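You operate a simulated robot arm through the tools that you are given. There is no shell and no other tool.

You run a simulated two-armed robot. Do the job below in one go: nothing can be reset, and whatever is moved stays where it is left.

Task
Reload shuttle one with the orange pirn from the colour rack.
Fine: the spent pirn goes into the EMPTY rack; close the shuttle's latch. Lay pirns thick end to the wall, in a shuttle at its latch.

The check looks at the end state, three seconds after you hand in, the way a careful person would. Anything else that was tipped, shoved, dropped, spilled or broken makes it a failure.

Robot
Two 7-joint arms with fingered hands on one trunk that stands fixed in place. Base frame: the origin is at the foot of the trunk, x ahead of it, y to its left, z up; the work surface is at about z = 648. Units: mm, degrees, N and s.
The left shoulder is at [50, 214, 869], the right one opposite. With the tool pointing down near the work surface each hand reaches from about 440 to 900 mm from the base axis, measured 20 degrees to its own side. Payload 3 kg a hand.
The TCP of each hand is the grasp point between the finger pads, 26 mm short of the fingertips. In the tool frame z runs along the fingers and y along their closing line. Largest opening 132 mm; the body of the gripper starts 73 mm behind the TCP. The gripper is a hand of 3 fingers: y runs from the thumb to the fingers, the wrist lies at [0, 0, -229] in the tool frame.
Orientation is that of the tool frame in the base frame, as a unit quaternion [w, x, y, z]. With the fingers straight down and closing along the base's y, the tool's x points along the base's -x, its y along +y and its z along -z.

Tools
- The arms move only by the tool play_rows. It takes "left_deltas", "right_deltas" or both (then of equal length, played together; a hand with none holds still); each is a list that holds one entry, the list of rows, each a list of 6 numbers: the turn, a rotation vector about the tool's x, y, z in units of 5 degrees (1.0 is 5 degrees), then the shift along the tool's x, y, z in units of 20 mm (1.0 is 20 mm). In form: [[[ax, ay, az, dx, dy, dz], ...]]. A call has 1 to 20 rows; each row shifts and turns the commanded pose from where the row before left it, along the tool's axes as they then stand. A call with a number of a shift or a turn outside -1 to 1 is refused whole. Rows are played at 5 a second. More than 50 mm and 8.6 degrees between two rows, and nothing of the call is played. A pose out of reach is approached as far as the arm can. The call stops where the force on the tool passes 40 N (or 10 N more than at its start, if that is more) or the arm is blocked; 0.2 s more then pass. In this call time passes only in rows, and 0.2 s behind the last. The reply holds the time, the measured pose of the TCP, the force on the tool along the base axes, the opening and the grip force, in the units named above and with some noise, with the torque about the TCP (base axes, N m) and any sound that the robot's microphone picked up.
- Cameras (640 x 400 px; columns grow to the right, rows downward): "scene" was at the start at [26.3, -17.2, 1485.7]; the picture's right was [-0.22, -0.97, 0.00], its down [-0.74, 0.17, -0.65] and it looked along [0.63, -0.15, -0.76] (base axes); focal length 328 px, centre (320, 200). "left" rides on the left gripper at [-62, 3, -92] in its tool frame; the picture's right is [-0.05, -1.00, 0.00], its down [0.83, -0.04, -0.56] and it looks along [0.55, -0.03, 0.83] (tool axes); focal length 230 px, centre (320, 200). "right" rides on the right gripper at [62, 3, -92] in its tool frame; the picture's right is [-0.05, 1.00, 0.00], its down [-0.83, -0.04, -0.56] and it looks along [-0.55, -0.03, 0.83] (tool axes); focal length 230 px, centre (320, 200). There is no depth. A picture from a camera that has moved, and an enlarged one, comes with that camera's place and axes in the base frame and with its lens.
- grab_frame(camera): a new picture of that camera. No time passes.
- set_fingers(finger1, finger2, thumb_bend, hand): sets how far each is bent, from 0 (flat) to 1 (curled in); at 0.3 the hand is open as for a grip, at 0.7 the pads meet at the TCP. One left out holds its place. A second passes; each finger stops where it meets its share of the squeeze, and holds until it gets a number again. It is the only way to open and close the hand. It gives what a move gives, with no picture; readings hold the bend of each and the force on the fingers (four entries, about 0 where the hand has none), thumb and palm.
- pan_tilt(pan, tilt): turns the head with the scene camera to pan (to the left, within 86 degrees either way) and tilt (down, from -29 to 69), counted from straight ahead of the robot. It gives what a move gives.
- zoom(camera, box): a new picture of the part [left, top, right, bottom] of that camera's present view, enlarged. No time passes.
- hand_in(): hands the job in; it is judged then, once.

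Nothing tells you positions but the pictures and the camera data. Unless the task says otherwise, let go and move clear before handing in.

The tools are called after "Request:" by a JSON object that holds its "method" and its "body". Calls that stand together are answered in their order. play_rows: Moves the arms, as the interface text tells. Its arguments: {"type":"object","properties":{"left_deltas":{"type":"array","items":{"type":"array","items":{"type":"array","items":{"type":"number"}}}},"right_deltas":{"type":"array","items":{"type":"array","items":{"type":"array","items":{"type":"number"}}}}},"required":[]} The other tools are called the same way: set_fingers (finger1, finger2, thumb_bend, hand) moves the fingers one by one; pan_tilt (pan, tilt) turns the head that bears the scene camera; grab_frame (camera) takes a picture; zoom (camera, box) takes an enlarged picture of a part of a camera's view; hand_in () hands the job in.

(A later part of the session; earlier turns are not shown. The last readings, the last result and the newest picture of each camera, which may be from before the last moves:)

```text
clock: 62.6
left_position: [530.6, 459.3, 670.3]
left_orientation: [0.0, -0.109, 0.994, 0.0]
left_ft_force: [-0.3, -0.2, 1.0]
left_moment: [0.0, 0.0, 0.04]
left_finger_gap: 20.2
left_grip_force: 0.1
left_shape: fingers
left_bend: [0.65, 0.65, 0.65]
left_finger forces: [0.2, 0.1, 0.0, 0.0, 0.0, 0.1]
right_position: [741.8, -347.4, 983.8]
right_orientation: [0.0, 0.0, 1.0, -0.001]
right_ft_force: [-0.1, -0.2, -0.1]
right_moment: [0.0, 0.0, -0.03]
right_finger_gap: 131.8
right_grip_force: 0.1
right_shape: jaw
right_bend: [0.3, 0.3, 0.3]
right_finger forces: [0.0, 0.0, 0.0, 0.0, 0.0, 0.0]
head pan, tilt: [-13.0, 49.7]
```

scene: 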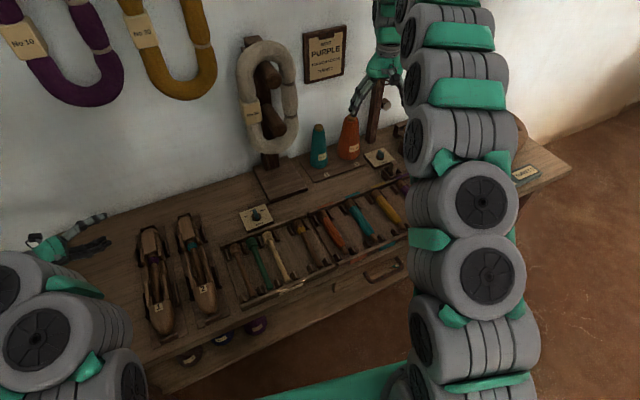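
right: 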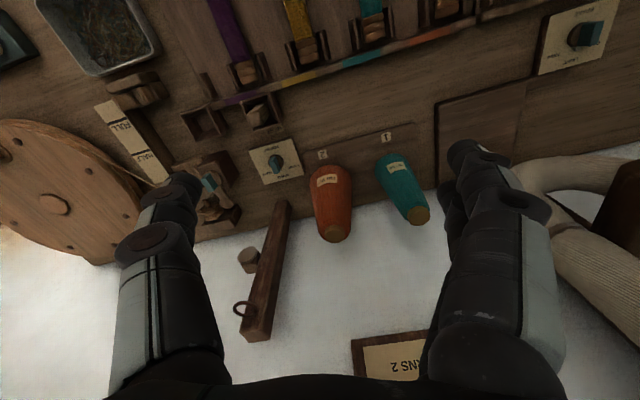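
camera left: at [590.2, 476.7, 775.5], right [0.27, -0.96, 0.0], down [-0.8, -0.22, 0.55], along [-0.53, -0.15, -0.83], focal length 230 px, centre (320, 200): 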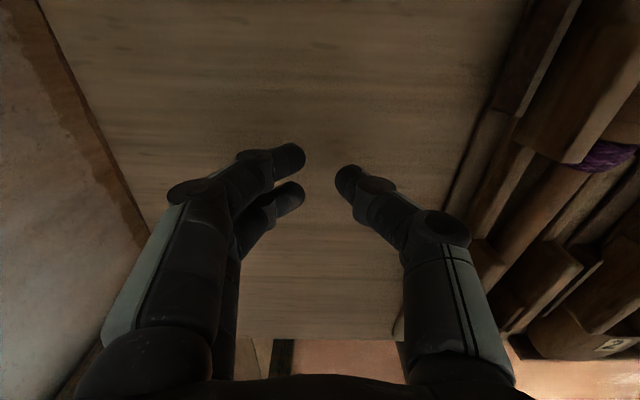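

Request:
{"method": "play_rows", "body": {"left_deltas": [[[0, 0, 0, 0, 0, 0.05]]]}}

Request:
{"method": "play_rows", "body": {"left_deltas": [[[0, 0, 0, 0, 0, 0.05]]]}}

Request:
{"method": "play_rows", "body": {"left_deltas": [[[0, 0, 0, 0, 0, 0.05]]]}}

Request:
{"method": "play_rows", "body": {"left_deltas": [[[0, 0, 0, 0, 0, 0.05]]]}}

```text
clock: 63.0
left_position: [531.3, 459.7, 670.6]
left_orientation: [0.0, -0.11, 0.994, 0.0]
left_ft_force: [-1.9, -1.5, 8.1]
left_moment: [-0.15, 0.03, -0.03]
left_finger_gap: 19.9
left_grip_force: 4.2
left_shape: fingers
left_bend: [0.65, 0.65, 0.65]
left_finger forces: [1.2, 1.1, 0.0, 0.1, 5.8, 0.2]
right_position: [742.4, -348.0, 982.9]
right_orientation: [0.001, 0.0, 1.0, 0.0]
right_ft_force: [-0.8, 0.2, -0.4]
right_moment: [-0.01, -0.01, -0.03]
right_finger_gap: 131.9
right_grip_force: 0.0
right_shape: jaw
right_bend: [0.3, 0.3, 0.3]
right_finger forces: [0.1, 0.1, 0.0, 0.1, 0.1, 0.0]
head pan, tilt: [-13.0, 49.7]
```

```text
clock: 63.4
left_position: [530.7, 460.3, 668.9]
left_orientation: [0.001, -0.109, 0.994, 0.0]
left_ft_force: [-6.9, -1.9, 32.1]
left_moment: [-0.23, 0.18, -0.04]
left_finger_gap: 20.2
left_grip_force: 15.7
left_shape: fingers
left_bend: [0.66, 0.66, 0.66]
left_finger forces: [6.3, 6.6, 0.0, 0.0, 18.9, 0.0]
right_position: [740.9, -347.8, 983.9]
right_orientation: [-0.001, 0.001, 1.0, 0.0]
right_ft_force: [0.1, -0.8, -0.5]
right_moment: [-0.01, -0.03, 0.0]
right_finger_gap: 131.6
right_grip_force: 0.0
right_shape: jaw
right_bend: [0.3, 0.3, 0.3]
right_finger forces: [0.1, 0.0, 0.0, 0.0, 0.0, 0.0]
head pan, tilt: [-13.0, 49.7]
```

```text
clock: 63.8
left_position: [532.8, 460.3, 669.8]
left_orientation: [0.002, -0.109, 0.994, 0.001]
left_ft_force: [0.3, 0.3, 9.5]
left_moment: [-0.04, 0.01, 0.0]
left_finger_gap: 19.2
left_grip_force: 4.5
left_shape: fingers
left_bend: [0.65, 0.65, 0.65]
left_finger forces: [1.5, 1.9, 0.0, 0.1, 6.2, 0.0]
right_position: [740.8, -347.4, 983.1]
right_orientation: [0.0, 0.0, 1.0, 0.0]
right_ft_force: [0.2, 0.0, -0.7]
right_moment: [-0.01, 0.01, 0.03]
right_finger_gap: 132.0
right_grip_force: 0.1
right_shape: jaw
right_bend: [0.3, 0.3, 0.3]
right_finger forces: [0.1, 0.0, 0.0, 0.0, 0.0, 0.0]
head pan, tilt: [-13.0, 49.7]
stopped in row 1 (left hand): the force on the tool passed its limit at 45 N (the readings are from after the stop); the commanded pose is now the measured one
```

```text
clock: 64.2
left_position: [532.0, 461.7, 668.5]
left_orientation: [0.002, -0.109, 0.994, 0.0]
left_ft_force: [-3.5, -1.6, 37.3]
left_moment: [-0.24, 0.14, 0.0]
left_finger_gap: 19.0
left_grip_force: 18.2
left_shape: fingers
left_bend: [0.66, 0.67, 0.67]
left_finger forces: [7.3, 8.2, 0.0, 0.0, 21.2, 0.0]
right_position: [741.7, -347.9, 983.9]
right_orientation: [0.0, 0.0, 1.0, 0.0]
right_ft_force: [0.3, 0.4, -0.8]
right_moment: [0.0, 0.01, -0.02]
right_finger_gap: 132.0
right_grip_force: 0.0
right_shape: jaw
right_bend: [0.3, 0.3, 0.3]
right_finger forces: [0.0, 0.1, 0.1, 0.0, 0.0, 0.0]
head pan, tilt: [-13.0, 49.7]
```

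Calibrated: at bend 0.65 the tips reach 22 mm below the TCP. I'll rise and go back over the slot, centred between its walls.

Request:
{"method": "play_rows", "body": {"left_deltas": [[[0, 0, 0, 0, 0, -0.8], [0, 0, 0, 0, 0, -1], [0, 0, 0, 0, 0, -1], [0, 0, 0, 0, 0, -1], [0, 0, 0, 0.005, -0.932, 0], [0, 0, 0, 0.005, -0.932, 0], [0, 0, 0, 0.005, -0.932, 0], [0, 0, 0, 0.005, -0.932, 0], [0, 0, 0, 0.005, -0.932, 0], [0, 0, 0, 0.005, -0.932, 0], [0, 0, 0, 0.005, -0.932, 0]]]}}

Request:
{"method": "set_fingers", "body": {"hand": "left", "finger1": 0.5, "finger2": 0.5, "thumb_bend": 0.5}}

Request:
{"method": "grab_frame", "body": {"camera": "left"}}

Request:
{"method": "zoom", "body": {"camera": "left", "box": [260, 80, 380, 210]}}

```text
clock: 66.6
left_position: [558.8, 333.4, 744.3]
left_orientation: [0.001, -0.11, 0.994, 0.0]
left_ft_force: [-0.1, 0.1, 0.8]
left_moment: [-0.01, -0.01, 0.01]
left_finger_gap: 19.4
left_grip_force: 0.1
left_shape: fingers
left_bend: [0.65, 0.65, 0.65]
left_finger forces: [0.0, 0.0, 0.1, 0.0, 0.0, 0.0]
right_position: [741.9, -347.9, 983.6]
right_orientation: [0.0, 0.0, 1.0, 0.0]
right_ft_force: [-0.6, 0.4, -0.4]
right_moment: [-0.01, 0.0, 0.02]
right_finger_gap: 131.8
right_grip_force: 0.0
right_shape: jaw
right_bend: [0.3, 0.3, 0.3]
right_finger forces: [0.1, 0.0, 0.0, 0.1, 0.0, 0.0]
head pan, tilt: [-13.0, 49.7]
```

```text
clock: 67.6
left_position: [559.2, 333.9, 743.7]
left_orientation: [0.001, -0.109, 0.994, 0.0]
left_ft_force: [0.8, -0.1, 0.2]
left_moment: [-0.01, 0.05, 0.03]
left_finger_gap: 67.2
left_grip_force: 0.1
left_shape: fingers
left_bend: [0.5, 0.5, 0.5]
left_finger forces: [0.1, 0.0, 0.0, 0.0, 0.1, 0.0]
right_position: [741.9, -347.6, 983.0]
right_orientation: [0.0, 0.0, 1.0, 0.0]
right_ft_force: [-0.2, -0.8, 0.2]
right_moment: [-0.02, -0.04, -0.03]
right_finger_gap: 132.0
right_grip_force: 0.1
right_shape: jaw
right_bend: [0.3, 0.3, 0.3]
right_finger forces: [0.0, 0.0, 0.0, 0.0, 0.1, 0.0]
head pan, tilt: [-13.0, 49.7]
```

```text
taken
camera left: at [617.5, 350.4, 836.1], right [0.27, -0.96, 0.0], down [-0.8, -0.22, 0.55], along [-0.53, -0.15, -0.83], focal length 230 px, centre (320, 200)
```

left: 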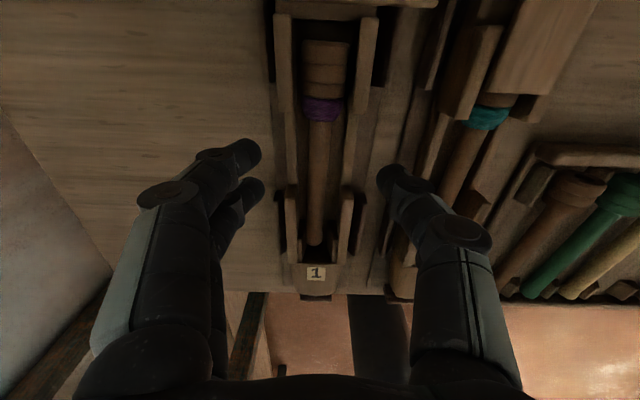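

```text
3.08 times, centred on (320, 145) of left
camera zoom: at [617.5, 350.4, 836.1], right [0.27, -0.96, 0.0], down [-0.8, -0.22, 0.55], along [-0.53, -0.15, -0.83], focal length 708 px, centre (320, 369)
```

zoom: 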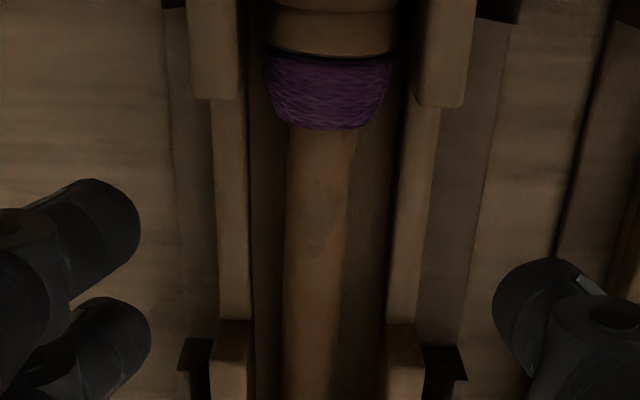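

Centred within half a millimetre. I'll pre-close the fingers to a 23 mm gap, shift 2 mm toward the robot, and go down around the shaft in stages.

Request:
{"method": "set_fingers", "body": {"hand": "left", "finger1": 0.64, "finger2": 0.64, "thumb_bend": 0.64}}

Request:
{"method": "play_rows", "body": {"left_deltas": [[[0, 0, 0, 0.1, 0, 0.8], [0, 0, 0, 0, 0, 0.8], [0, 0, 0, 0, 0, 0.5]]]}}

Request:
{"method": "grab_frame", "body": {"camera": "left"}}

Request:
{"method": "zoom", "body": {"camera": "left", "box": [260, 110, 380, 240]}}

Request:
{"method": "zoom", "body": {"camera": "scene", "box": [120, 210, 200, 290]}}

```text
clock: 68.6
left_position: [559.4, 334.3, 743.8]
left_orientation: [0.001, -0.109, 0.994, 0.0]
left_ft_force: [0.0, -0.3, -0.1]
left_moment: [0.01, -0.01, 0.02]
left_finger_gap: 23.3
left_grip_force: 0.0
left_shape: fingers
left_bend: [0.64, 0.64, 0.64]
left_finger forces: [0.0, 0.0, 0.0, 0.0, 0.0, 0.1]
right_position: [742.2, -348.7, 983.2]
right_orientation: [0.0, 0.001, 1.0, 0.0]
right_ft_force: [0.3, -0.1, -0.1]
right_moment: [-0.06, 0.0, 0.01]
right_finger_gap: 131.9
right_grip_force: 0.0
right_shape: jaw
right_bend: [0.3, 0.3, 0.3]
right_finger forces: [0.0, 0.0, 0.0, 0.0, 0.0, 0.1]
head pan, tilt: [-13.0, 49.7]
```

```text
clock: 69.4
left_position: [556.6, 332.2, 702.0]
left_orientation: [0.001, -0.109, 0.994, 0.0]
left_ft_force: [0.1, -0.6, -0.4]
left_moment: [-0.01, 0.03, -0.02]
left_finger_gap: 23.3
left_grip_force: 0.1
left_shape: fingers
left_bend: [0.64, 0.64, 0.64]
left_finger forces: [0.1, 0.1, 0.1, 0.0, 0.0, 0.1]
right_position: [741.4, -347.2, 984.3]
right_orientation: [-0.001, 0.0, 1.0, 0.0]
right_ft_force: [-0.2, -0.3, -0.1]
right_moment: [-0.01, 0.01, 0.01]
right_finger_gap: 131.9
right_grip_force: 0.1
right_shape: jaw
right_bend: [0.3, 0.3, 0.3]
right_finger forces: [0.0, 0.1, 0.0, 0.1, 0.0, 0.0]
head pan, tilt: [-13.0, 49.7]
```

```text
taken
camera left: at [615.7, 348.9, 794.9], right [0.27, -0.96, 0.0], down [-0.8, -0.22, 0.55], along [-0.53, -0.15, -0.83], focal length 230 px, centre (320, 200)
```

left: 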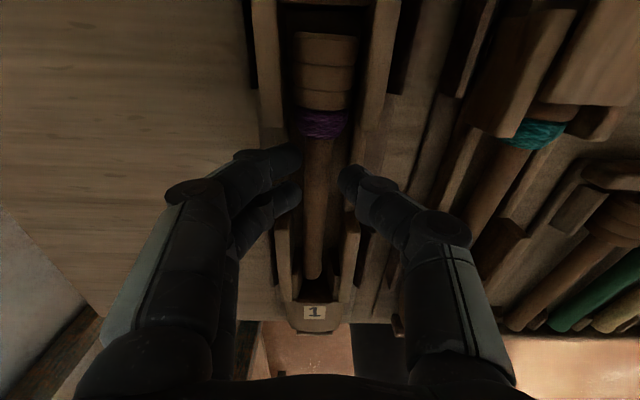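

```text
3.08 times, centred on (320, 175) of left
camera zoom: at [615.7, 348.9, 794.9], right [0.27, -0.96, 0.0], down [-0.8, -0.22, 0.55], along [-0.53, -0.15, -0.83], focal length 708 px, centre (320, 277)
```

zoom: 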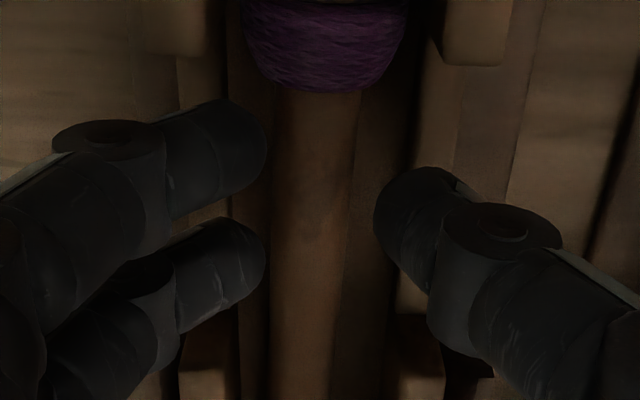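

```text
5.00 times, centred on (160, 250) of scene
camera zoom: at [26.3, -17.2, 1485.7], right [-0.22, -0.97, 0.0], down [-0.74, 0.17, -0.65], along [0.63, -0.15, -0.76], focal length 1641 px, centre (1120, -50)
```

zoom: 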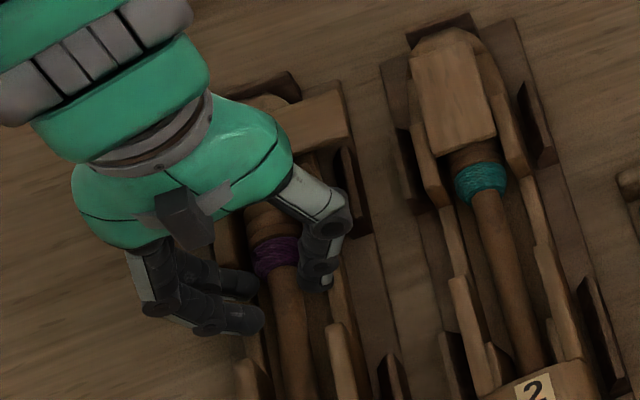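

Request:
{"method": "play_rows", "body": {"left_deltas": [[[0, 0, 0, 0, 0, 0.4], [0, 0, 0, 0, 0, 0.3]]]}}

Request:
{"method": "zoom", "body": {"camera": "left", "box": [260, 110, 380, 240]}}

Request:
{"method": "zoom", "body": {"camera": "scene", "box": [130, 220, 190, 280]}}

```text
clock: 70.0
left_position: [557.7, 332.2, 692.4]
left_orientation: [0.002, -0.11, 0.994, 0.0]
left_ft_force: [-3.0, -4.6, 23.9]
left_moment: [-0.58, 0.01, -0.08]
left_finger_gap: 21.4
left_grip_force: 11.6
left_shape: fingers
left_bend: [0.64, 0.64, 0.66]
left_finger forces: [0.0, 0.0, 0.0, 0.0, 23.4, 0.0]
right_position: [741.2, -348.0, 984.0]
right_orientation: [-0.001, -0.001, 1.0, 0.001]
right_ft_force: [0.2, -0.8, -0.1]
right_moment: [0.0, 0.02, 0.03]
right_finger_gap: 131.8
right_grip_force: 0.0
right_shape: jaw
right_bend: [0.3, 0.3, 0.3]
right_finger forces: [0.0, 0.1, 0.0, 0.0, 0.0, 0.0]
head pan, tilt: [-13.0, 49.7]
stopped in row 2 (left hand): the force on the tool passed its limit at 53 N (the readings are from after the stop); the commanded pose is now the measured one
```

```text
3.08 times, centred on (320, 175) of left
camera zoom: at [616.5, 347.6, 785.0], right [0.27, -0.96, 0.0], down [-0.8, -0.22, 0.55], along [-0.53, -0.15, -0.83], focal length 708 px, centre (320, 277)
```

zoom: 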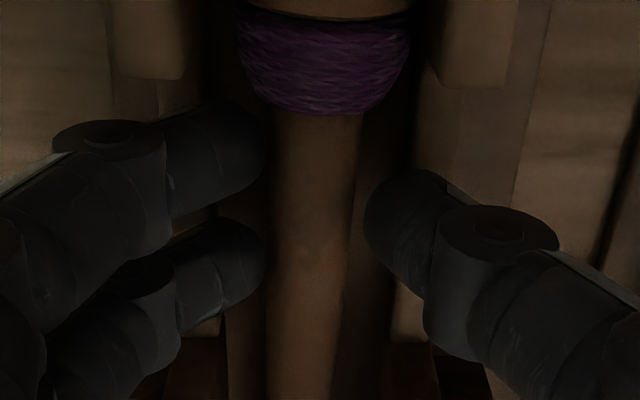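

```text
6.67 times, centred on (160, 250) of scene
camera zoom: at [26.0, -17.4, 1485.7], right [-0.22, -0.97, 0.0], down [-0.74, 0.17, -0.65], along [0.63, -0.15, -0.76], focal length 2188 px, centre (1387, -133)
```

zoom: 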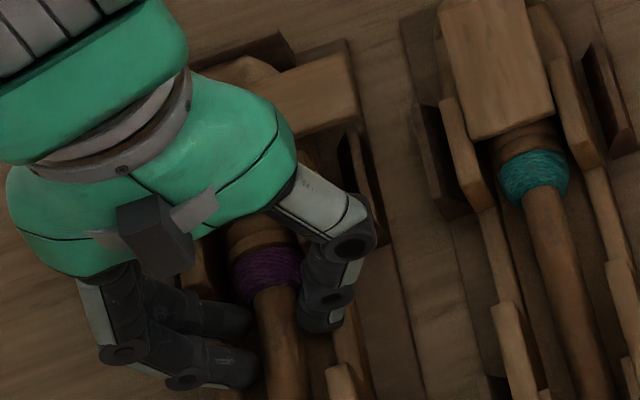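

The thumb tip met the right slot wall, and the left fingers are free, so the hand needs to shift about 1 mm left with a narrower gap. I'll ease up, adjust, and go down gently.

Request:
{"method": "play_rows", "body": {"left_deltas": [[[0, 0, 0, 0, 0, -0.3], [0, 0, 0, 0, 0.06, 0]]]}}

Request:
{"method": "set_fingers", "body": {"hand": "left", "finger1": 0.65, "finger2": 0.65, "thumb_bend": 0.65}}

Request:
{"method": "zoom", "body": {"camera": "left", "box": [260, 110, 380, 240]}}

Request:
{"method": "zoom", "body": {"camera": "scene", "box": [130, 220, 190, 300]}}

```text
clock: 70.6
left_position: [558.0, 331.8, 697.6]
left_orientation: [0.0, -0.109, 0.994, -0.001]
left_ft_force: [0.0, -0.7, 0.0]
left_moment: [0.0, 0.02, -0.03]
left_finger_gap: 22.4
left_grip_force: 0.0
left_shape: fingers
left_bend: [0.64, 0.64, 0.64]
left_finger forces: [0.1, 0.1, 0.0, 0.1, 0.0, 0.0]
right_position: [741.0, -345.9, 983.8]
right_orientation: [-0.001, 0.0, 1.0, 0.0]
right_ft_force: [-0.3, -0.4, -0.3]
right_moment: [0.02, 0.01, -0.03]
right_finger_gap: 131.7
right_grip_force: 0.1
right_shape: jaw
right_bend: [0.3, 0.3, 0.3]
right_finger forces: [0.0, 0.0, 0.1, 0.1, 0.0, 0.0]
head pan, tilt: [-13.0, 49.7]
```

```text
clock: 71.6
left_position: [557.9, 332.2, 697.9]
left_orientation: [0.001, -0.109, 0.994, -0.001]
left_ft_force: [-0.8, -0.9, 0.0]
left_moment: [0.0, 0.0, 0.01]
left_finger_gap: 19.9
left_grip_force: 0.0
left_shape: fingers
left_bend: [0.65, 0.65, 0.65]
left_finger forces: [0.0, 0.0, 0.1, 0.0, 0.0, 0.1]
right_position: [741.6, -348.3, 983.5]
right_orientation: [0.0, 0.0, 1.0, 0.0]
right_ft_force: [-0.6, 0.7, -0.4]
right_moment: [0.04, -0.01, 0.01]
right_finger_gap: 131.8
right_grip_force: 0.0
right_shape: jaw
right_bend: [0.3, 0.3, 0.3]
right_finger forces: [0.0, 0.0, 0.0, 0.0, 0.0, 0.0]
head pan, tilt: [-13.0, 49.7]
```

```text
3.08 times, centred on (320, 175) of left
camera zoom: at [615.9, 349.0, 789.9], right [0.27, -0.96, 0.0], down [-0.8, -0.22, 0.55], along [-0.53, -0.15, -0.83], focal length 708 px, centre (320, 277)
```

zoom: 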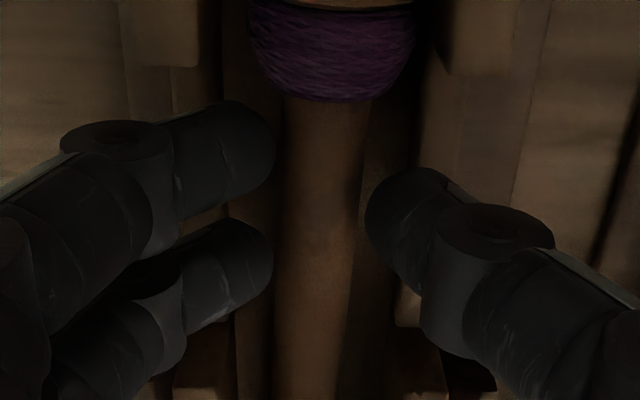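

```text
5.00 times, centred on (160, 260) of scene
camera zoom: at [26.3, -17.2, 1485.7], right [-0.22, -0.97, 0.0], down [-0.74, 0.17, -0.65], along [0.63, -0.15, -0.76], focal length 1641 px, centre (1120, -100)
```

zoom: 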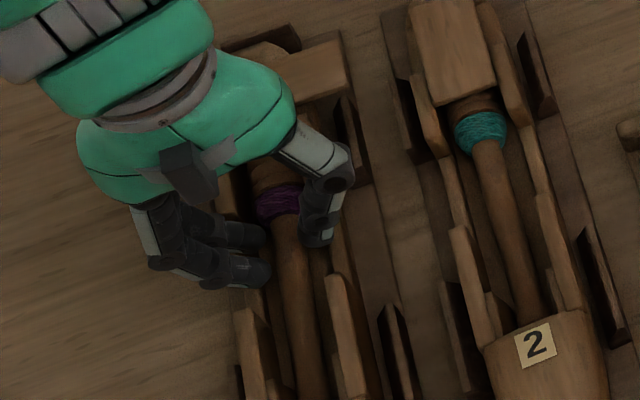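

Request:
{"method": "play_rows", "body": {"left_deltas": [[[0, 0, 0, 0, 0, 0.2]]]}}

Request:
{"method": "play_rows", "body": {"left_deltas": [[[0, 0, 0, 0, 0, 0.1]]]}}

```text
clock: 72.0
left_position: [558.2, 333.0, 693.2]
left_orientation: [0.001, -0.108, 0.994, 0.0]
left_ft_force: [-1.1, -0.9, 3.3]
left_moment: [-0.08, 0.05, -0.01]
left_finger_gap: 19.9
left_grip_force: 1.7
left_shape: fingers
left_bend: [0.65, 0.65, 0.65]
left_finger forces: [0.0, 0.1, 0.0, 0.0, 3.9, 0.1]
right_position: [740.8, -347.4, 982.9]
right_orientation: [0.001, 0.0, 1.0, -0.001]
right_ft_force: [0.1, 0.2, -0.6]
right_moment: [-0.01, 0.01, 0.03]
right_finger_gap: 132.1
right_grip_force: 0.0
right_shape: jaw
right_bend: [0.3, 0.3, 0.3]
right_finger forces: [0.0, 0.1, 0.1, 0.0, 0.0, 0.0]
head pan, tilt: [-13.0, 49.7]
```

```text
clock: 72.4
left_position: [558.4, 332.3, 692.2]
left_orientation: [0.003, -0.108, 0.994, 0.0]
left_ft_force: [-4.7, -7.8, 30.1]
left_moment: [-0.77, 0.05, -0.08]
left_finger_gap: 19.5
left_grip_force: 15.6
left_shape: fingers
left_bend: [0.65, 0.65, 0.68]
left_finger forces: [0.1, 0.4, 0.0, 0.0, 30.2, 0.0]
right_position: [740.9, -348.7, 983.4]
right_orientation: [-0.001, 0.001, 1.0, 0.0]
right_ft_force: [0.1, 0.2, 0.5]
right_moment: [-0.01, 0.01, -0.02]
right_finger_gap: 131.9
right_grip_force: 0.1
right_shape: jaw
right_bend: [0.3, 0.3, 0.3]
right_finger forces: [0.0, 0.0, 0.1, 0.0, 0.0, 0.1]
head pan, tilt: [-13.0, 49.7]
```

Request:
{"method": "zoom", "body": {"camera": "scene", "box": [145, 240, 175, 265]}}

Request:
{"method": "zoom", "body": {"camera": "left", "box": [290, 140, 370, 210]}}

```text
16.00 times, centred on (160, 252) of scene
camera zoom: at [25.9, -17.4, 1485.7], right [-0.22, -0.97, 0.0], down [-0.74, 0.17, -0.65], along [0.63, -0.15, -0.76], focal length 5250 px, centre (2880, -640)
```

zoom: 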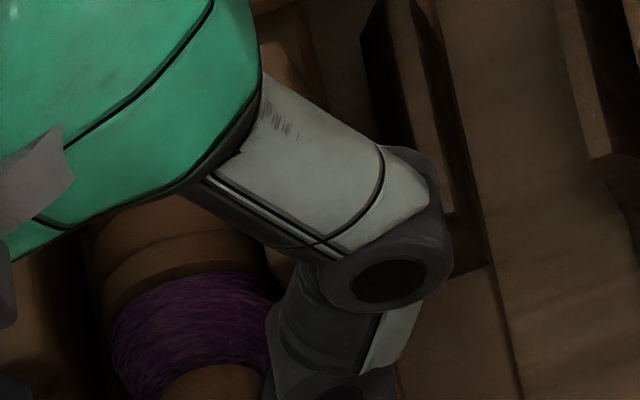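

```text
5.71 times, centred on (330, 175) of left
camera zoom: at [616.4, 348.3, 784.5], right [0.27, -0.96, 0.0], down [-0.8, -0.22, 0.55], along [-0.53, -0.15, -0.83], focal length 1315 px, centre (263, 343)
```

zoom: 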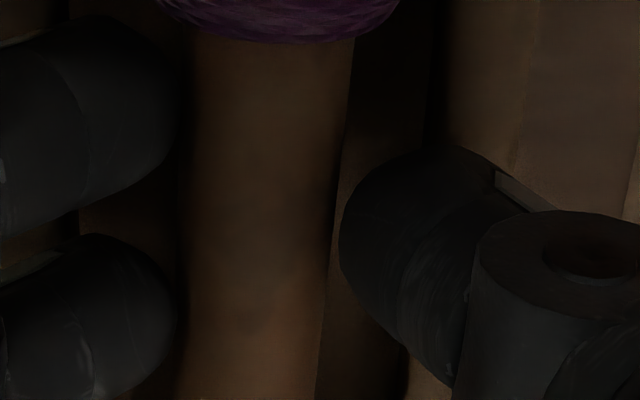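

The slot is about 34 mm wide and the right wall is the nearer one. I'll move 1.2 mm left, settle just above the walls, squeeze the shaft and test whether it lifts.

Request:
{"method": "play_rows", "body": {"left_deltas": [[[0, 0, 0, 0, 0, -0.2], [0, 0, 0, 0, 0.06, 0]]]}}

Request:
{"method": "set_fingers", "body": {"hand": "left", "finger1": 0.65, "finger2": 0.65, "thumb_bend": 0.655}}

Request:
{"method": "play_rows", "body": {"left_deltas": [[[0, 0, 0, 0, 0, 0.18]]]}}

```text
clock: 73.0
left_position: [557.9, 334.7, 695.6]
left_orientation: [0.001, -0.108, 0.994, 0.0]
left_ft_force: [0.2, 0.1, -0.1]
left_moment: [-0.01, -0.02, 0.02]
left_finger_gap: 19.8
left_grip_force: 0.1
left_shape: fingers
left_bend: [0.65, 0.65, 0.65]
left_finger forces: [0.0, 0.0, 0.0, 0.0, 0.0, 0.1]
right_position: [741.1, -347.1, 983.7]
right_orientation: [-0.001, 0.0, 1.0, 0.0]
right_ft_force: [-0.2, -0.2, -0.6]
right_moment: [-0.03, 0.01, -0.01]
right_finger_gap: 131.7
right_grip_force: 0.1
right_shape: jaw
right_bend: [0.3, 0.3, 0.3]
right_finger forces: [0.0, 0.0, 0.0, 0.0, 0.0, 0.1]
head pan, tilt: [-13.0, 49.7]
```

```text
clock: 74.0
left_position: [556.6, 334.3, 694.6]
left_orientation: [0.002, -0.109, 0.994, -0.001]
left_ft_force: [-0.4, 0.1, 0.0]
left_moment: [-0.01, 0.01, -0.04]
left_finger_gap: 19.9
left_grip_force: 0.2
left_shape: fingers
left_bend: [0.65, 0.65, 0.65]
left_finger forces: [0.0, 0.1, 0.0, 0.0, 0.1, 0.0]
right_position: [741.8, -348.1, 982.0]
right_orientation: [0.0, 0.0, 1.0, 0.0]
right_ft_force: [0.4, 0.7, 0.0]
right_moment: [-0.05, 0.02, -0.02]
right_finger_gap: 131.8
right_grip_force: 0.0
right_shape: jaw
right_bend: [0.3, 0.3, 0.3]
right_finger forces: [0.1, 0.0, 0.0, 0.0, 0.0, 0.2]
head pan, tilt: [-13.0, 49.7]
```

```text
clock: 74.4
left_position: [556.6, 333.1, 690.6]
left_orientation: [0.001, -0.109, 0.994, -0.001]
left_ft_force: [1.2, 0.3, 3.2]
left_moment: [0.0, -0.01, 0.0]
left_finger_gap: 18.9
left_grip_force: 1.2
left_shape: fingers
left_bend: [0.65, 0.65, 0.65]
left_finger forces: [0.0, 0.6, 0.1, 0.0, 2.2, 0.1]
right_position: [742.0, -347.7, 983.1]
right_orientation: [-0.001, 0.0, 1.0, -0.001]
right_ft_force: [0.5, 0.6, 0.5]
right_moment: [0.0, 0.04, 0.03]
right_finger_gap: 132.0
right_grip_force: 0.0
right_shape: jaw
right_bend: [0.3, 0.3, 0.3]
right_finger forces: [0.0, 0.1, 0.1, 0.0, 0.0, 0.0]
head pan, tilt: [-13.0, 49.7]
```

Light contact on both sides, 2 mm deeper than before. Now I'll squeeze.

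Request:
{"method": "set_fingers", "body": {"hand": "left", "finger1": 0.72, "finger2": 0.72, "thumb_bend": 0.72}}

Request:
{"method": "zoom", "body": {"camera": "left", "box": [260, 110, 380, 240]}}

```text
clock: 75.4
left_position: [557.7, 333.3, 692.1]
left_orientation: [0.001, -0.109, 0.994, -0.001]
left_ft_force: [1.0, 0.7, 0.1]
left_moment: [0.02, -0.02, 0.04]
left_finger_gap: 14.6
left_grip_force: 7.6
left_shape: fingers
left_bend: [0.7, 0.7, 0.68]
left_finger forces: [3.8, 3.8, 0.0, 0.1, 7.8, 0.0]
right_position: [741.7, -348.5, 983.9]
right_orientation: [-0.001, 0.0, 1.0, 0.0]
right_ft_force: [-0.2, -0.2, 0.8]
right_moment: [-0.02, 0.0, 0.02]
right_finger_gap: 131.9
right_grip_force: 0.1
right_shape: jaw
right_bend: [0.3, 0.3, 0.3]
right_finger forces: [0.0, 0.0, 0.1, 0.1, 0.0, 0.0]
head pan, tilt: [-13.0, 49.7]
```

```text
3.08 times, centred on (320, 175) of left
camera zoom: at [615.4, 350.1, 784.3], right [0.27, -0.96, 0.0], down [-0.8, -0.22, 0.55], along [-0.53, -0.15, -0.83], focal length 708 px, centre (320, 277)
```

zoom: 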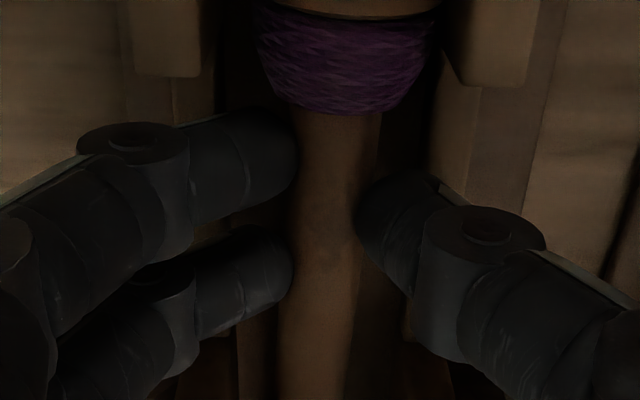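

The shaft is gripped evenly: fingers 3.8 N each against the thumb's 7.8 N. I'll squeeze a bit firmer and lift a few millimetres.

Request:
{"method": "set_fingers", "body": {"hand": "left", "finger1": 0.78, "finger2": 0.78, "thumb_bend": 0.78}}

Request:
{"method": "play_rows", "body": {"left_deltas": [[[0, 0, 0, 0, 0, -0.2], [0, 0, 0, 0, 0, -0.3]]]}}

Request:
{"method": "zoom", "body": {"camera": "left", "box": [260, 60, 380, 270]}}

Request:
{"method": "zoom", "body": {"camera": "scene", "box": [130, 220, 200, 320]}}

```text
clock: 76.4
left_position: [557.4, 333.6, 691.3]
left_orientation: [0.0, -0.109, 0.994, -0.001]
left_ft_force: [-0.3, 0.8, -0.3]
left_moment: [0.05, -0.01, 0.0]
left_finger_gap: 13.4
left_grip_force: 17.6
left_shape: fingers
left_bend: [0.74, 0.74, 0.68]
left_finger forces: [8.2, 8.2, 0.1, 0.0, 18.5, 0.0]
right_position: [742.0, -348.8, 983.5]
right_orientation: [0.0, 0.0, 1.0, 0.0]
right_ft_force: [0.7, 0.1, -1.2]
right_moment: [-0.01, 0.01, 0.02]
right_finger_gap: 131.9
right_grip_force: 0.1
right_shape: jaw
right_bend: [0.3, 0.3, 0.3]
right_finger forces: [0.1, 0.0, 0.0, 0.1, 0.0, 0.1]
head pan, tilt: [-13.0, 49.7]
```

```text
clock: 77.0
left_position: [557.0, 334.0, 702.5]
left_orientation: [0.002, -0.109, 0.994, -0.001]
left_ft_force: [-0.6, 0.7, -0.3]
left_moment: [-0.01, 0.0, 0.02]
left_finger_gap: 13.3
left_grip_force: 16.3
left_shape: fingers
left_bend: [0.74, 0.74, 0.68]
left_finger forces: [7.9, 8.0, 0.0, 0.0, 17.1, 0.0]
right_position: [742.3, -347.4, 983.1]
right_orientation: [0.0, 0.0, 1.0, 0.0]
right_ft_force: [0.1, 0.5, -0.4]
right_moment: [-0.01, 0.03, 0.01]
right_finger_gap: 131.9
right_grip_force: 0.1
right_shape: jaw
right_bend: [0.3, 0.3, 0.3]
right_finger forces: [0.0, 0.0, 0.1, 0.1, 0.1, 0.1]
head pan, tilt: [-13.0, 49.7]
```

```text
1.90 times, centred on (320, 165) of left
camera zoom: at [615.7, 350.5, 794.3], right [0.27, -0.96, 0.0], down [-0.8, -0.22, 0.55], along [-0.53, -0.15, -0.83], focal length 438 px, centre (320, 267)
```

zoom: 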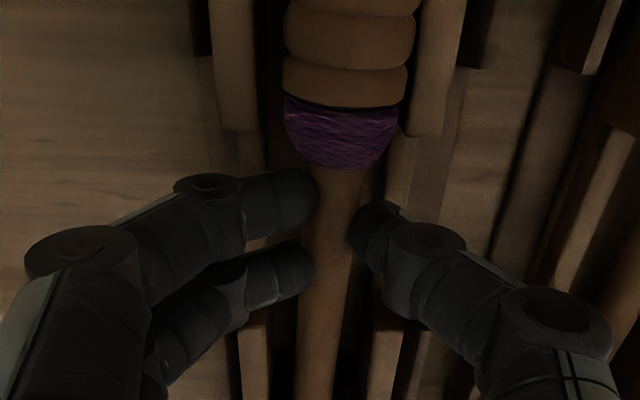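

```text
4.00 times, centred on (165, 270) of scene
camera zoom: at [26.3, -17.2, 1485.7], right [-0.22, -0.97, 0.0], down [-0.74, 0.17, -0.65], along [0.63, -0.15, -0.76], focal length 1313 px, centre (940, -80)
```

zoom: 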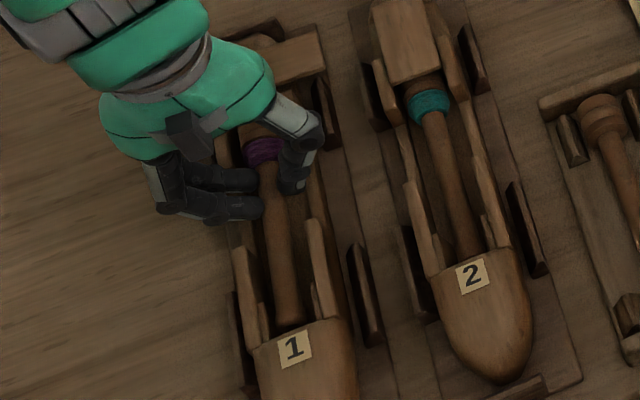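

The pirn is lifting cleanly with a firm grip. I'll raise it well clear.

Request:
{"method": "play_rows", "body": {"left_deltas": [[[0, 0, 0, 0, 0, -0.5], [0, 0, 0, 0, 0, -0.8], [0, 0, 0, 0, 0, -0.9], [0, 0, 0, 0, 0, -0.9], [0, 0, 0, 0, 0, -0.9]]]}}

Request:
{"method": "grab_frame", "body": {"camera": "left"}}

Request:
{"method": "grab_frame", "body": {"camera": "scene"}}

Request:
{"method": "zoom", "body": {"camera": "scene", "box": [110, 180, 220, 320]}}

```text
clock: 78.2
left_position: [557.0, 333.4, 782.4]
left_orientation: [0.001, -0.109, 0.994, -0.001]
left_ft_force: [0.4, -0.5, -0.8]
left_moment: [-0.01, -0.05, 0.0]
left_finger_gap: 13.3
left_grip_force: 16.0
left_shape: fingers
left_bend: [0.74, 0.74, 0.68]
left_finger forces: [7.8, 8.0, 0.1, 0.0, 17.0, 0.0]
right_position: [742.4, -348.6, 982.7]
right_orientation: [0.0, 0.001, 1.0, 0.0]
right_ft_force: [-0.4, -0.1, -0.5]
right_moment: [0.0, 0.03, 0.02]
right_finger_gap: 132.0
right_grip_force: 0.0
right_shape: jaw
right_bend: [0.3, 0.3, 0.3]
right_finger forces: [0.0, 0.0, 0.0, 0.0, 0.0, 0.0]
head pan, tilt: [-13.0, 49.7]
```

```text
taken
camera left: at [615.1, 349.9, 874.2], right [0.27, -0.96, 0.0], down [-0.8, -0.22, 0.55], along [-0.53, -0.15, -0.83], focal length 230 px, centre (320, 200)
```

left: 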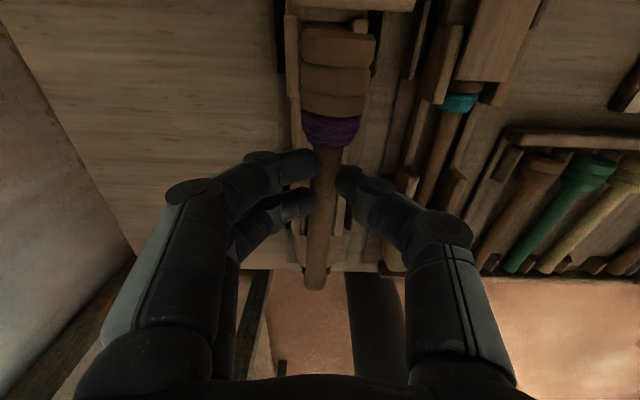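

```text
taken
```

scene: 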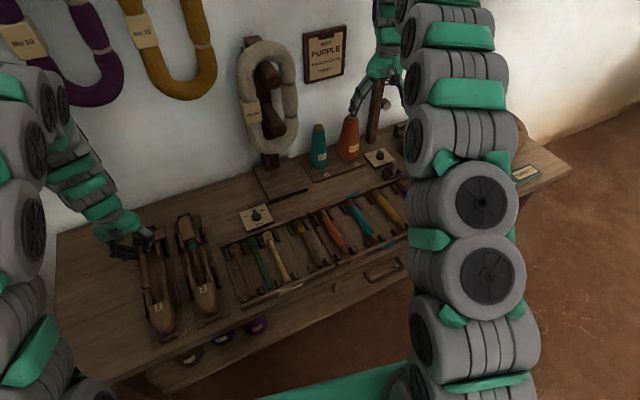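

```text
2.86 times, centred on (165, 250) of scene
camera zoom: at [26.3, -17.2, 1485.7], right [-0.22, -0.97, 0.0], down [-0.74, 0.17, -0.65], along [0.63, -0.15, -0.76], focal length 938 px, centre (763, 57)
```

zoom: 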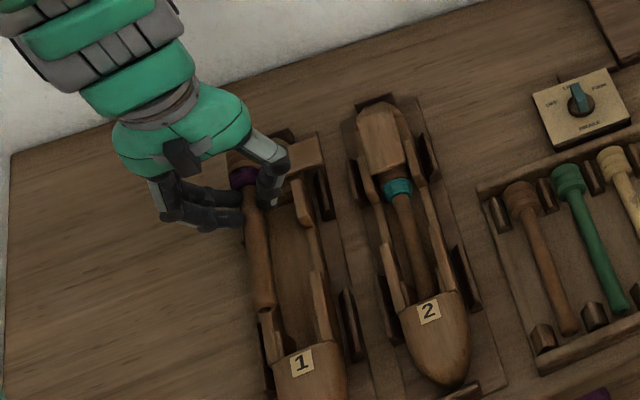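

The spent pirn is held straight and clear of the shuttle. I'll carry it right toward the free fourth slot of the EMPTY rack at about (560, -48), moving in stages.

Request:
{"method": "play_rows", "body": {"left_deltas": [[[0, 0, 0, 0, 0, -0.5], [0, 0, 0, 0.21, -0.95, 0], [0, 0, 0, 0.21, -0.95, 0], [0, 0, 0, 0.21, -0.95, 0], [0, 0, 0, 0.21, -0.95, 0], [0, 0, 0, 0.21, -0.95, 0], [0, 0, 0, 0.21, -0.95, 0], [0, 0, 0, 0.21, -0.95, 0], [0, 0, 0, 0.21, -0.95, 0], [0, 0, 0, 0.21, -0.95, 0], [0, 0, 0, 0.21, -0.95, 0]]]}}

Request:
{"method": "grab_frame", "body": {"camera": "scene"}}

```text
clock: 80.6
left_position: [555.8, 139.9, 791.1]
left_orientation: [0.001, -0.109, 0.994, -0.001]
left_ft_force: [-0.2, 0.4, -1.4]
left_moment: [0.02, -0.02, 0.0]
left_finger_gap: 13.4
left_grip_force: 15.7
left_shape: fingers
left_bend: [0.75, 0.74, 0.68]
left_finger forces: [7.8, 8.2, 0.0, 0.1, 16.6, 0.1]
right_position: [743.1, -347.0, 982.7]
right_orientation: [-0.001, -0.001, 1.0, 0.0]
right_ft_force: [-0.1, -0.5, -0.5]
right_moment: [0.04, 0.04, -0.01]
right_finger_gap: 132.0
right_grip_force: 0.0
right_shape: jaw
right_bend: [0.3, 0.3, 0.3]
right_finger forces: [0.0, 0.0, 0.0, 0.0, 0.1, 0.0]
head pan, tilt: [-13.0, 49.7]
```

```text
taken
```

scene: 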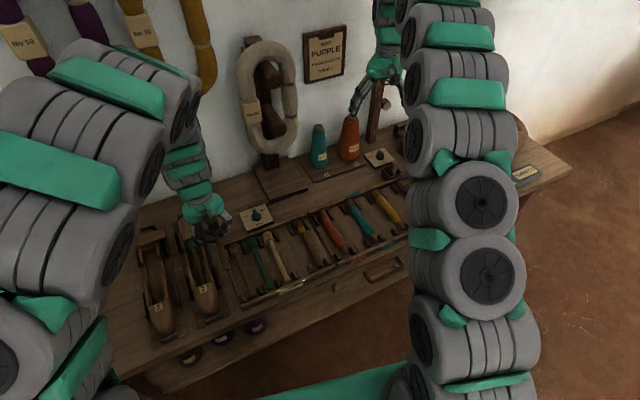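

Request:
{"method": "play_rows", "body": {"left_deltas": [[[0, 0, 0, 0.18, -0.92, 0], [0, 0, 0, 0.18, -0.92, 0], [0, 0, 0, 0.18, -0.92, 0], [0, 0, 0, 0.18, -0.92, 0], [0, 0, 0, 0.18, -0.92, 0], [0, 0, 0, 0.18, -0.92, 0], [0, 0, 0, 0.18, -0.92, 0], [0, 0, 0, 0.18, -0.92, 0], [0, 0, 0, 0.18, -0.92, 0]]]}}

Request:
{"method": "grab_frame", "body": {"camera": "scene"}}

Request:
{"method": "grab_frame", "body": {"camera": "left"}}

Request:
{"method": "zoom", "body": {"camera": "left", "box": [230, 20, 430, 230]}}

```text
clock: 82.6
left_position: [559.1, -29.8, 792.0]
left_orientation: [0.0, -0.109, 0.994, 0.0]
left_ft_force: [-0.3, 0.3, -1.0]
left_moment: [-0.01, 0.03, -0.02]
left_finger_gap: 13.2
left_grip_force: 15.6
left_shape: fingers
left_bend: [0.75, 0.74, 0.68]
left_finger forces: [7.9, 8.0, 0.1, 0.1, 16.2, 0.0]
right_position: [742.7, -347.2, 983.4]
right_orientation: [0.0, 0.001, 1.0, 0.0]
right_ft_force: [-0.3, 0.2, -0.2]
right_moment: [0.01, 0.0, -0.04]
right_finger_gap: 132.1
right_grip_force: 0.1
right_shape: jaw
right_bend: [0.3, 0.3, 0.3]
right_finger forces: [0.0, 0.0, 0.0, 0.0, 0.0, 0.0]
head pan, tilt: [-13.0, 49.7]
```

```text
taken
```

scene: 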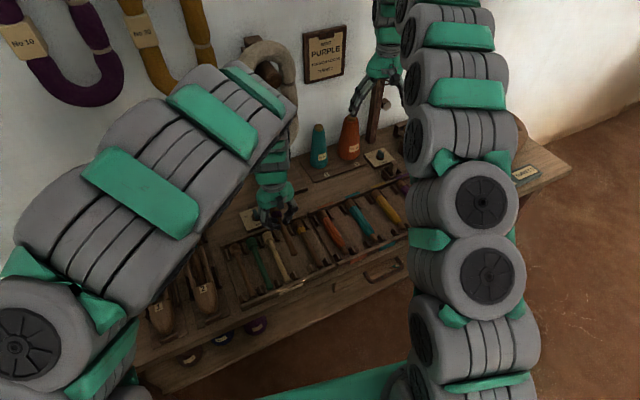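

```text
taken
camera left: at [619.0, -12.5, 883.4], right [0.27, -0.96, 0.0], down [-0.8, -0.22, 0.56], along [-0.53, -0.15, -0.83], focal length 230 px, centre (320, 200)
```

left: 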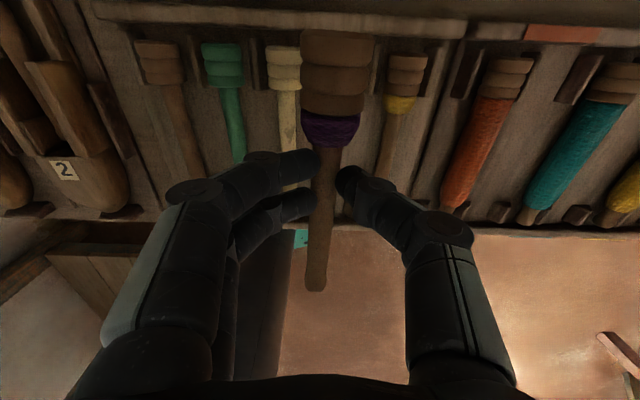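

```text
1.90 times, centred on (330, 125) of left
camera zoom: at [619.0, -12.5, 883.4], right [0.27, -0.96, 0.0], down [-0.8, -0.22, 0.56], along [-0.53, -0.15, -0.83], focal length 438 px, centre (301, 343)
```

zoom: 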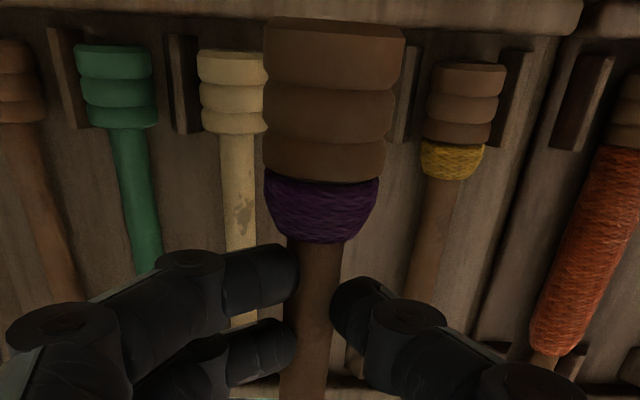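

Slot 4 lies directly between the cream and yellow-banded pirns, 16 mm further right of where the pirn hangs and 6 mm nearer the robot. I'll line it up and come down partway.

Request:
{"method": "play_rows", "body": {"left_deltas": [[[0, 0, -0.24, 0.3, -0.82, 0], [0, 0, 0, 0, 0, 0.8], [0, 0, 0, 0, 0, 0.8], [0, 0, 0, 0, 0, 0.8]]]}}

Request:
{"method": "grab_frame", "body": {"camera": "left"}}

Request:
{"method": "zoom", "body": {"camera": "left", "box": [230, 20, 430, 230]}}

Request:
{"method": "zoom", "body": {"camera": "scene", "box": [230, 190, 370, 310]}}

```text
clock: 83.6
left_position: [559.3, -46.3, 745.2]
left_orientation: [0.001, -0.119, 0.993, -0.001]
left_ft_force: [0.2, 0.3, 0.4]
left_moment: [0.02, 0.0, 0.03]
left_finger_gap: 13.0
left_grip_force: 16.1
left_shape: fingers
left_bend: [0.75, 0.74, 0.68]
left_finger forces: [7.8, 7.9, 0.1, 0.0, 16.1, 0.0]
right_position: [741.3, -348.1, 983.6]
right_orientation: [0.001, 0.001, 1.0, 0.0]
right_ft_force: [-0.3, 0.2, 0.9]
right_moment: [0.01, -0.03, -0.01]
right_finger_gap: 131.9
right_grip_force: 0.0
right_shape: jaw
right_bend: [0.3, 0.3, 0.3]
right_finger forces: [0.1, 0.1, 0.1, 0.1, 0.1, 0.0]
head pan, tilt: [-13.0, 49.7]
```

```text
taken
camera left: at [616.3, -28.7, 837.0], right [0.29, -0.96, 0.0], down [-0.8, -0.24, 0.55], along [-0.53, -0.16, -0.83], focal length 230 px, centre (320, 200)
```

left: 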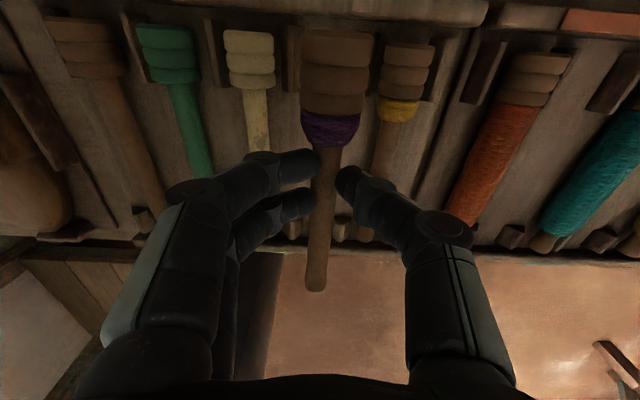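

```text
1.90 times, centred on (330, 125) of left
camera zoom: at [616.3, -28.7, 837.0], right [0.29, -0.96, 0.0], down [-0.8, -0.24, 0.55], along [-0.53, -0.16, -0.83], focal length 438 px, centre (301, 343)
```

zoom: 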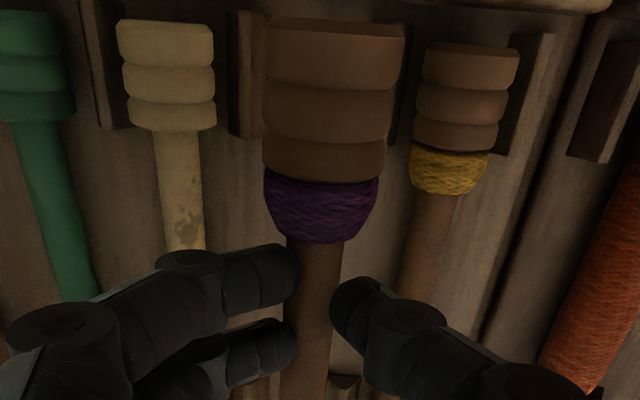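

```text
3.33 times, centred on (300, 250) of scene
camera zoom: at [26.3, -17.2, 1485.7], right [-0.22, -0.97, 0.0], down [-0.74, 0.17, -0.65], along [0.63, -0.15, -0.76], focal length 1094 px, centre (387, 33)
```

zoom: 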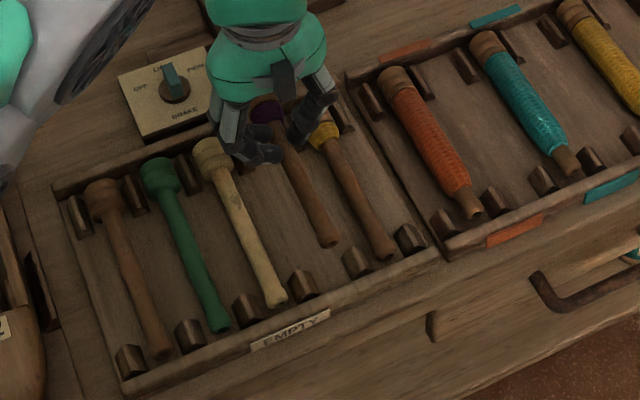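

Aligned with slot 4 within about 1.5 mm. I'll nudge 1.3 mm left and lower until the pirn meets the rack.

Request:
{"method": "play_rows", "body": {"left_deltas": [[[0, 0, 0, 0, 0.065, 0.7], [0, 0, 0, 0, 0, 0.7], [0, 0, 0, 0, 0, 0.7]]]}}

Request:
{"method": "zoom", "body": {"camera": "left", "box": [230, 20, 430, 230]}}

Request:
{"method": "zoom", "body": {"camera": "scene", "box": [250, 200, 350, 290]}}

```text
clock: 84.4
left_position: [558.1, -45.2, 703.1]
left_orientation: [0.0, -0.119, 0.993, -0.001]
left_ft_force: [0.3, -0.1, 0.1]
left_moment: [0.0, 0.01, 0.0]
left_finger_gap: 13.1
left_grip_force: 16.0
left_shape: fingers
left_bend: [0.75, 0.74, 0.68]
left_finger forces: [8.0, 8.0, 0.1, 0.0, 16.0, 0.0]
right_position: [742.1, -346.0, 983.4]
right_orientation: [0.0, 0.0, 1.0, -0.001]
right_ft_force: [0.5, -1.5, -0.4]
right_moment: [0.01, -0.04, 0.0]
right_finger_gap: 131.6
right_grip_force: 0.1
right_shape: jaw
right_bend: [0.3, 0.3, 0.3]
right_finger forces: [0.0, 0.1, 0.1, 0.1, 0.1, 0.0]
head pan, tilt: [-13.0, 49.7]
```

```text
1.90 times, centred on (330, 125) of left
camera zoom: at [616.8, -28.4, 794.9], right [0.29, -0.96, 0.0], down [-0.8, -0.24, 0.55], along [-0.53, -0.16, -0.83], focal length 438 px, centre (301, 343)
```

zoom: 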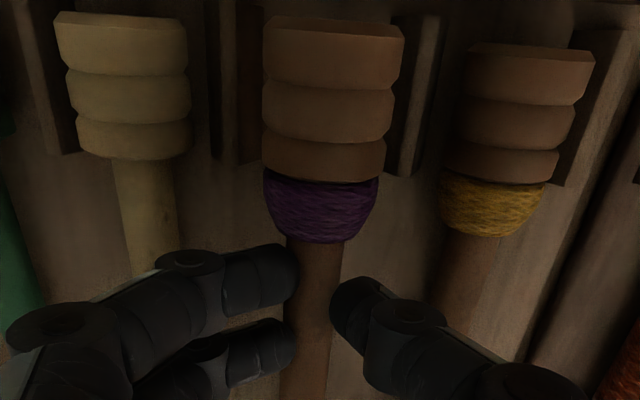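

```text
4.44 times, centred on (300, 245) of scene
camera zoom: at [26.4, -17.2, 1485.7], right [-0.22, -0.97, 0.0], down [-0.74, 0.17, -0.65], along [0.63, -0.15, -0.76], focal length 1458 px, centre (409, 0)
```

zoom: 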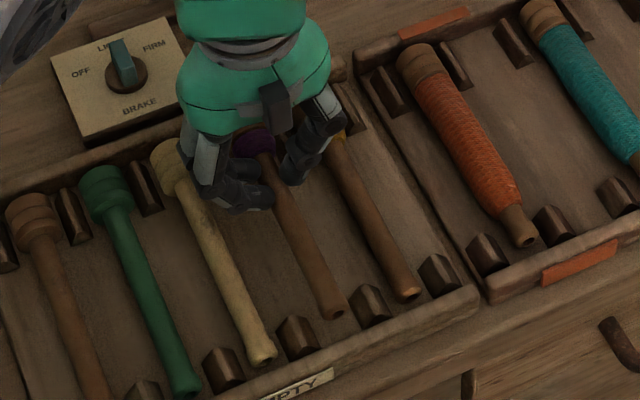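

Request:
{"method": "play_rows", "body": {"left_deltas": [[[0, 0, 0, 0, 0, 0.2], [0, 0, 0, 0, 0, 0.2]]]}}

Request:
{"method": "play_rows", "body": {"left_deltas": [[[0, 0, 0, 0, 0, 0.1]]]}}

Request:
{"method": "zoom", "body": {"camera": "left", "box": [230, 20, 430, 230]}}

```text
clock: 85.0
left_position: [558.9, -46.1, 695.2]
left_orientation: [0.001, -0.119, 0.993, -0.001]
left_ft_force: [-1.3, 0.9, -0.2]
left_moment: [0.01, -0.03, -0.02]
left_finger_gap: 13.0
left_grip_force: 16.0
left_shape: fingers
left_bend: [0.75, 0.74, 0.68]
left_finger forces: [7.9, 8.1, 0.1, 0.1, 16.1, 0.0]
right_position: [741.0, -347.7, 983.4]
right_orientation: [-0.001, 0.0, 1.0, 0.0]
right_ft_force: [0.8, 0.0, -0.4]
right_moment: [-0.01, 0.0, 0.01]
right_finger_gap: 132.1
right_grip_force: 0.0
right_shape: jaw
right_bend: [0.3, 0.3, 0.3]
right_finger forces: [0.0, 0.0, 0.0, 0.0, 0.0, 0.0]
head pan, tilt: [-13.0, 49.7]
```

```text
clock: 85.4
left_position: [558.6, -46.0, 693.4]
left_orientation: [0.001, -0.118, 0.993, -0.001]
left_ft_force: [0.1, 0.6, -0.3]
left_moment: [-0.02, 0.07, -0.02]
left_finger_gap: 13.3
left_grip_force: 15.9
left_shape: fingers
left_bend: [0.75, 0.74, 0.68]
left_finger forces: [8.0, 7.9, 0.0, 0.1, 16.1, 0.0]
right_position: [740.8, -348.7, 983.4]
right_orientation: [-0.001, 0.0, 1.0, 0.001]
right_ft_force: [0.4, -0.3, -0.1]
right_moment: [-0.04, 0.0, -0.03]
right_finger_gap: 131.9
right_grip_force: 0.1
right_shape: jaw
right_bend: [0.3, 0.3, 0.3]
right_finger forces: [0.1, 0.0, 0.1, 0.0, 0.0, 0.0]
head pan, tilt: [-13.0, 49.7]
```

```text
1.90 times, centred on (330, 125) of left
camera zoom: at [616.4, -27.4, 785.6], right [0.29, -0.96, 0.0], down [-0.8, -0.24, 0.55], along [-0.53, -0.16, -0.83], focal length 438 px, centre (301, 343)
```

zoom: 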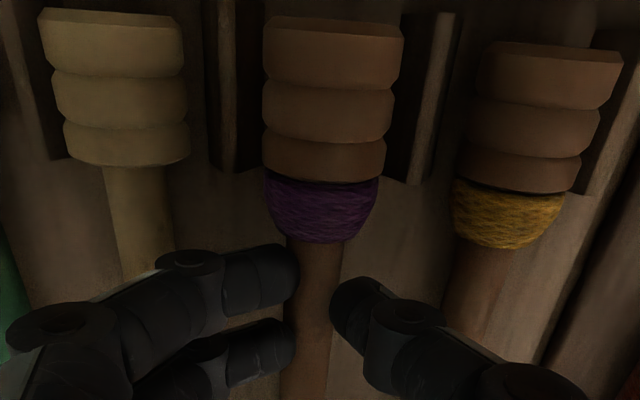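

Request:
{"method": "play_rows", "body": {"left_deltas": [[[0, 0, 0, 0, 0, 0.06]]]}}

Request:
{"method": "play_rows", "body": {"left_deltas": [[[0, 0, 0, 0, 0, 0.06]]]}}

```text
clock: 85.8
left_position: [559.3, -45.6, 692.5]
left_orientation: [0.001, -0.12, 0.993, -0.001]
left_ft_force: [0.7, -0.1, -1.2]
left_moment: [0.0, 0.0, 0.01]
left_finger_gap: 13.1
left_grip_force: 15.5
left_shape: fingers
left_bend: [0.75, 0.74, 0.68]
left_finger forces: [8.0, 8.0, 0.0, 0.0, 16.1, 0.1]
right_position: [742.5, -348.3, 982.9]
right_orientation: [0.0, 0.001, 1.0, 0.0]
right_ft_force: [0.2, 0.5, 0.2]
right_moment: [0.0, 0.0, 0.02]
right_finger_gap: 131.8
right_grip_force: 0.1
right_shape: jaw
right_bend: [0.3, 0.3, 0.3]
right_finger forces: [0.1, 0.0, 0.0, 0.0, 0.1, 0.1]
head pan, tilt: [-13.0, 49.7]
```

```text
clock: 86.2
left_position: [559.1, -45.8, 690.8]
left_orientation: [0.002, -0.12, 0.993, -0.001]
left_ft_force: [-0.2, 0.0, -1.2]
left_moment: [0.0, 0.01, -0.01]
left_finger_gap: 13.1
left_grip_force: 16.2
left_shape: fingers
left_bend: [0.75, 0.74, 0.68]
left_finger forces: [8.1, 8.0, 0.0, 0.0, 16.1, 0.0]
right_position: [742.0, -347.0, 983.4]
right_orientation: [-0.001, 0.0, 1.0, 0.001]
right_ft_force: [-1.3, -0.4, 0.3]
right_moment: [0.02, -0.01, -0.03]
right_finger_gap: 132.0
right_grip_force: 0.1
right_shape: jaw
right_bend: [0.3, 0.3, 0.3]
right_finger forces: [0.1, 0.1, 0.0, 0.0, 0.0, 0.0]
head pan, tilt: [-13.0, 49.7]
```

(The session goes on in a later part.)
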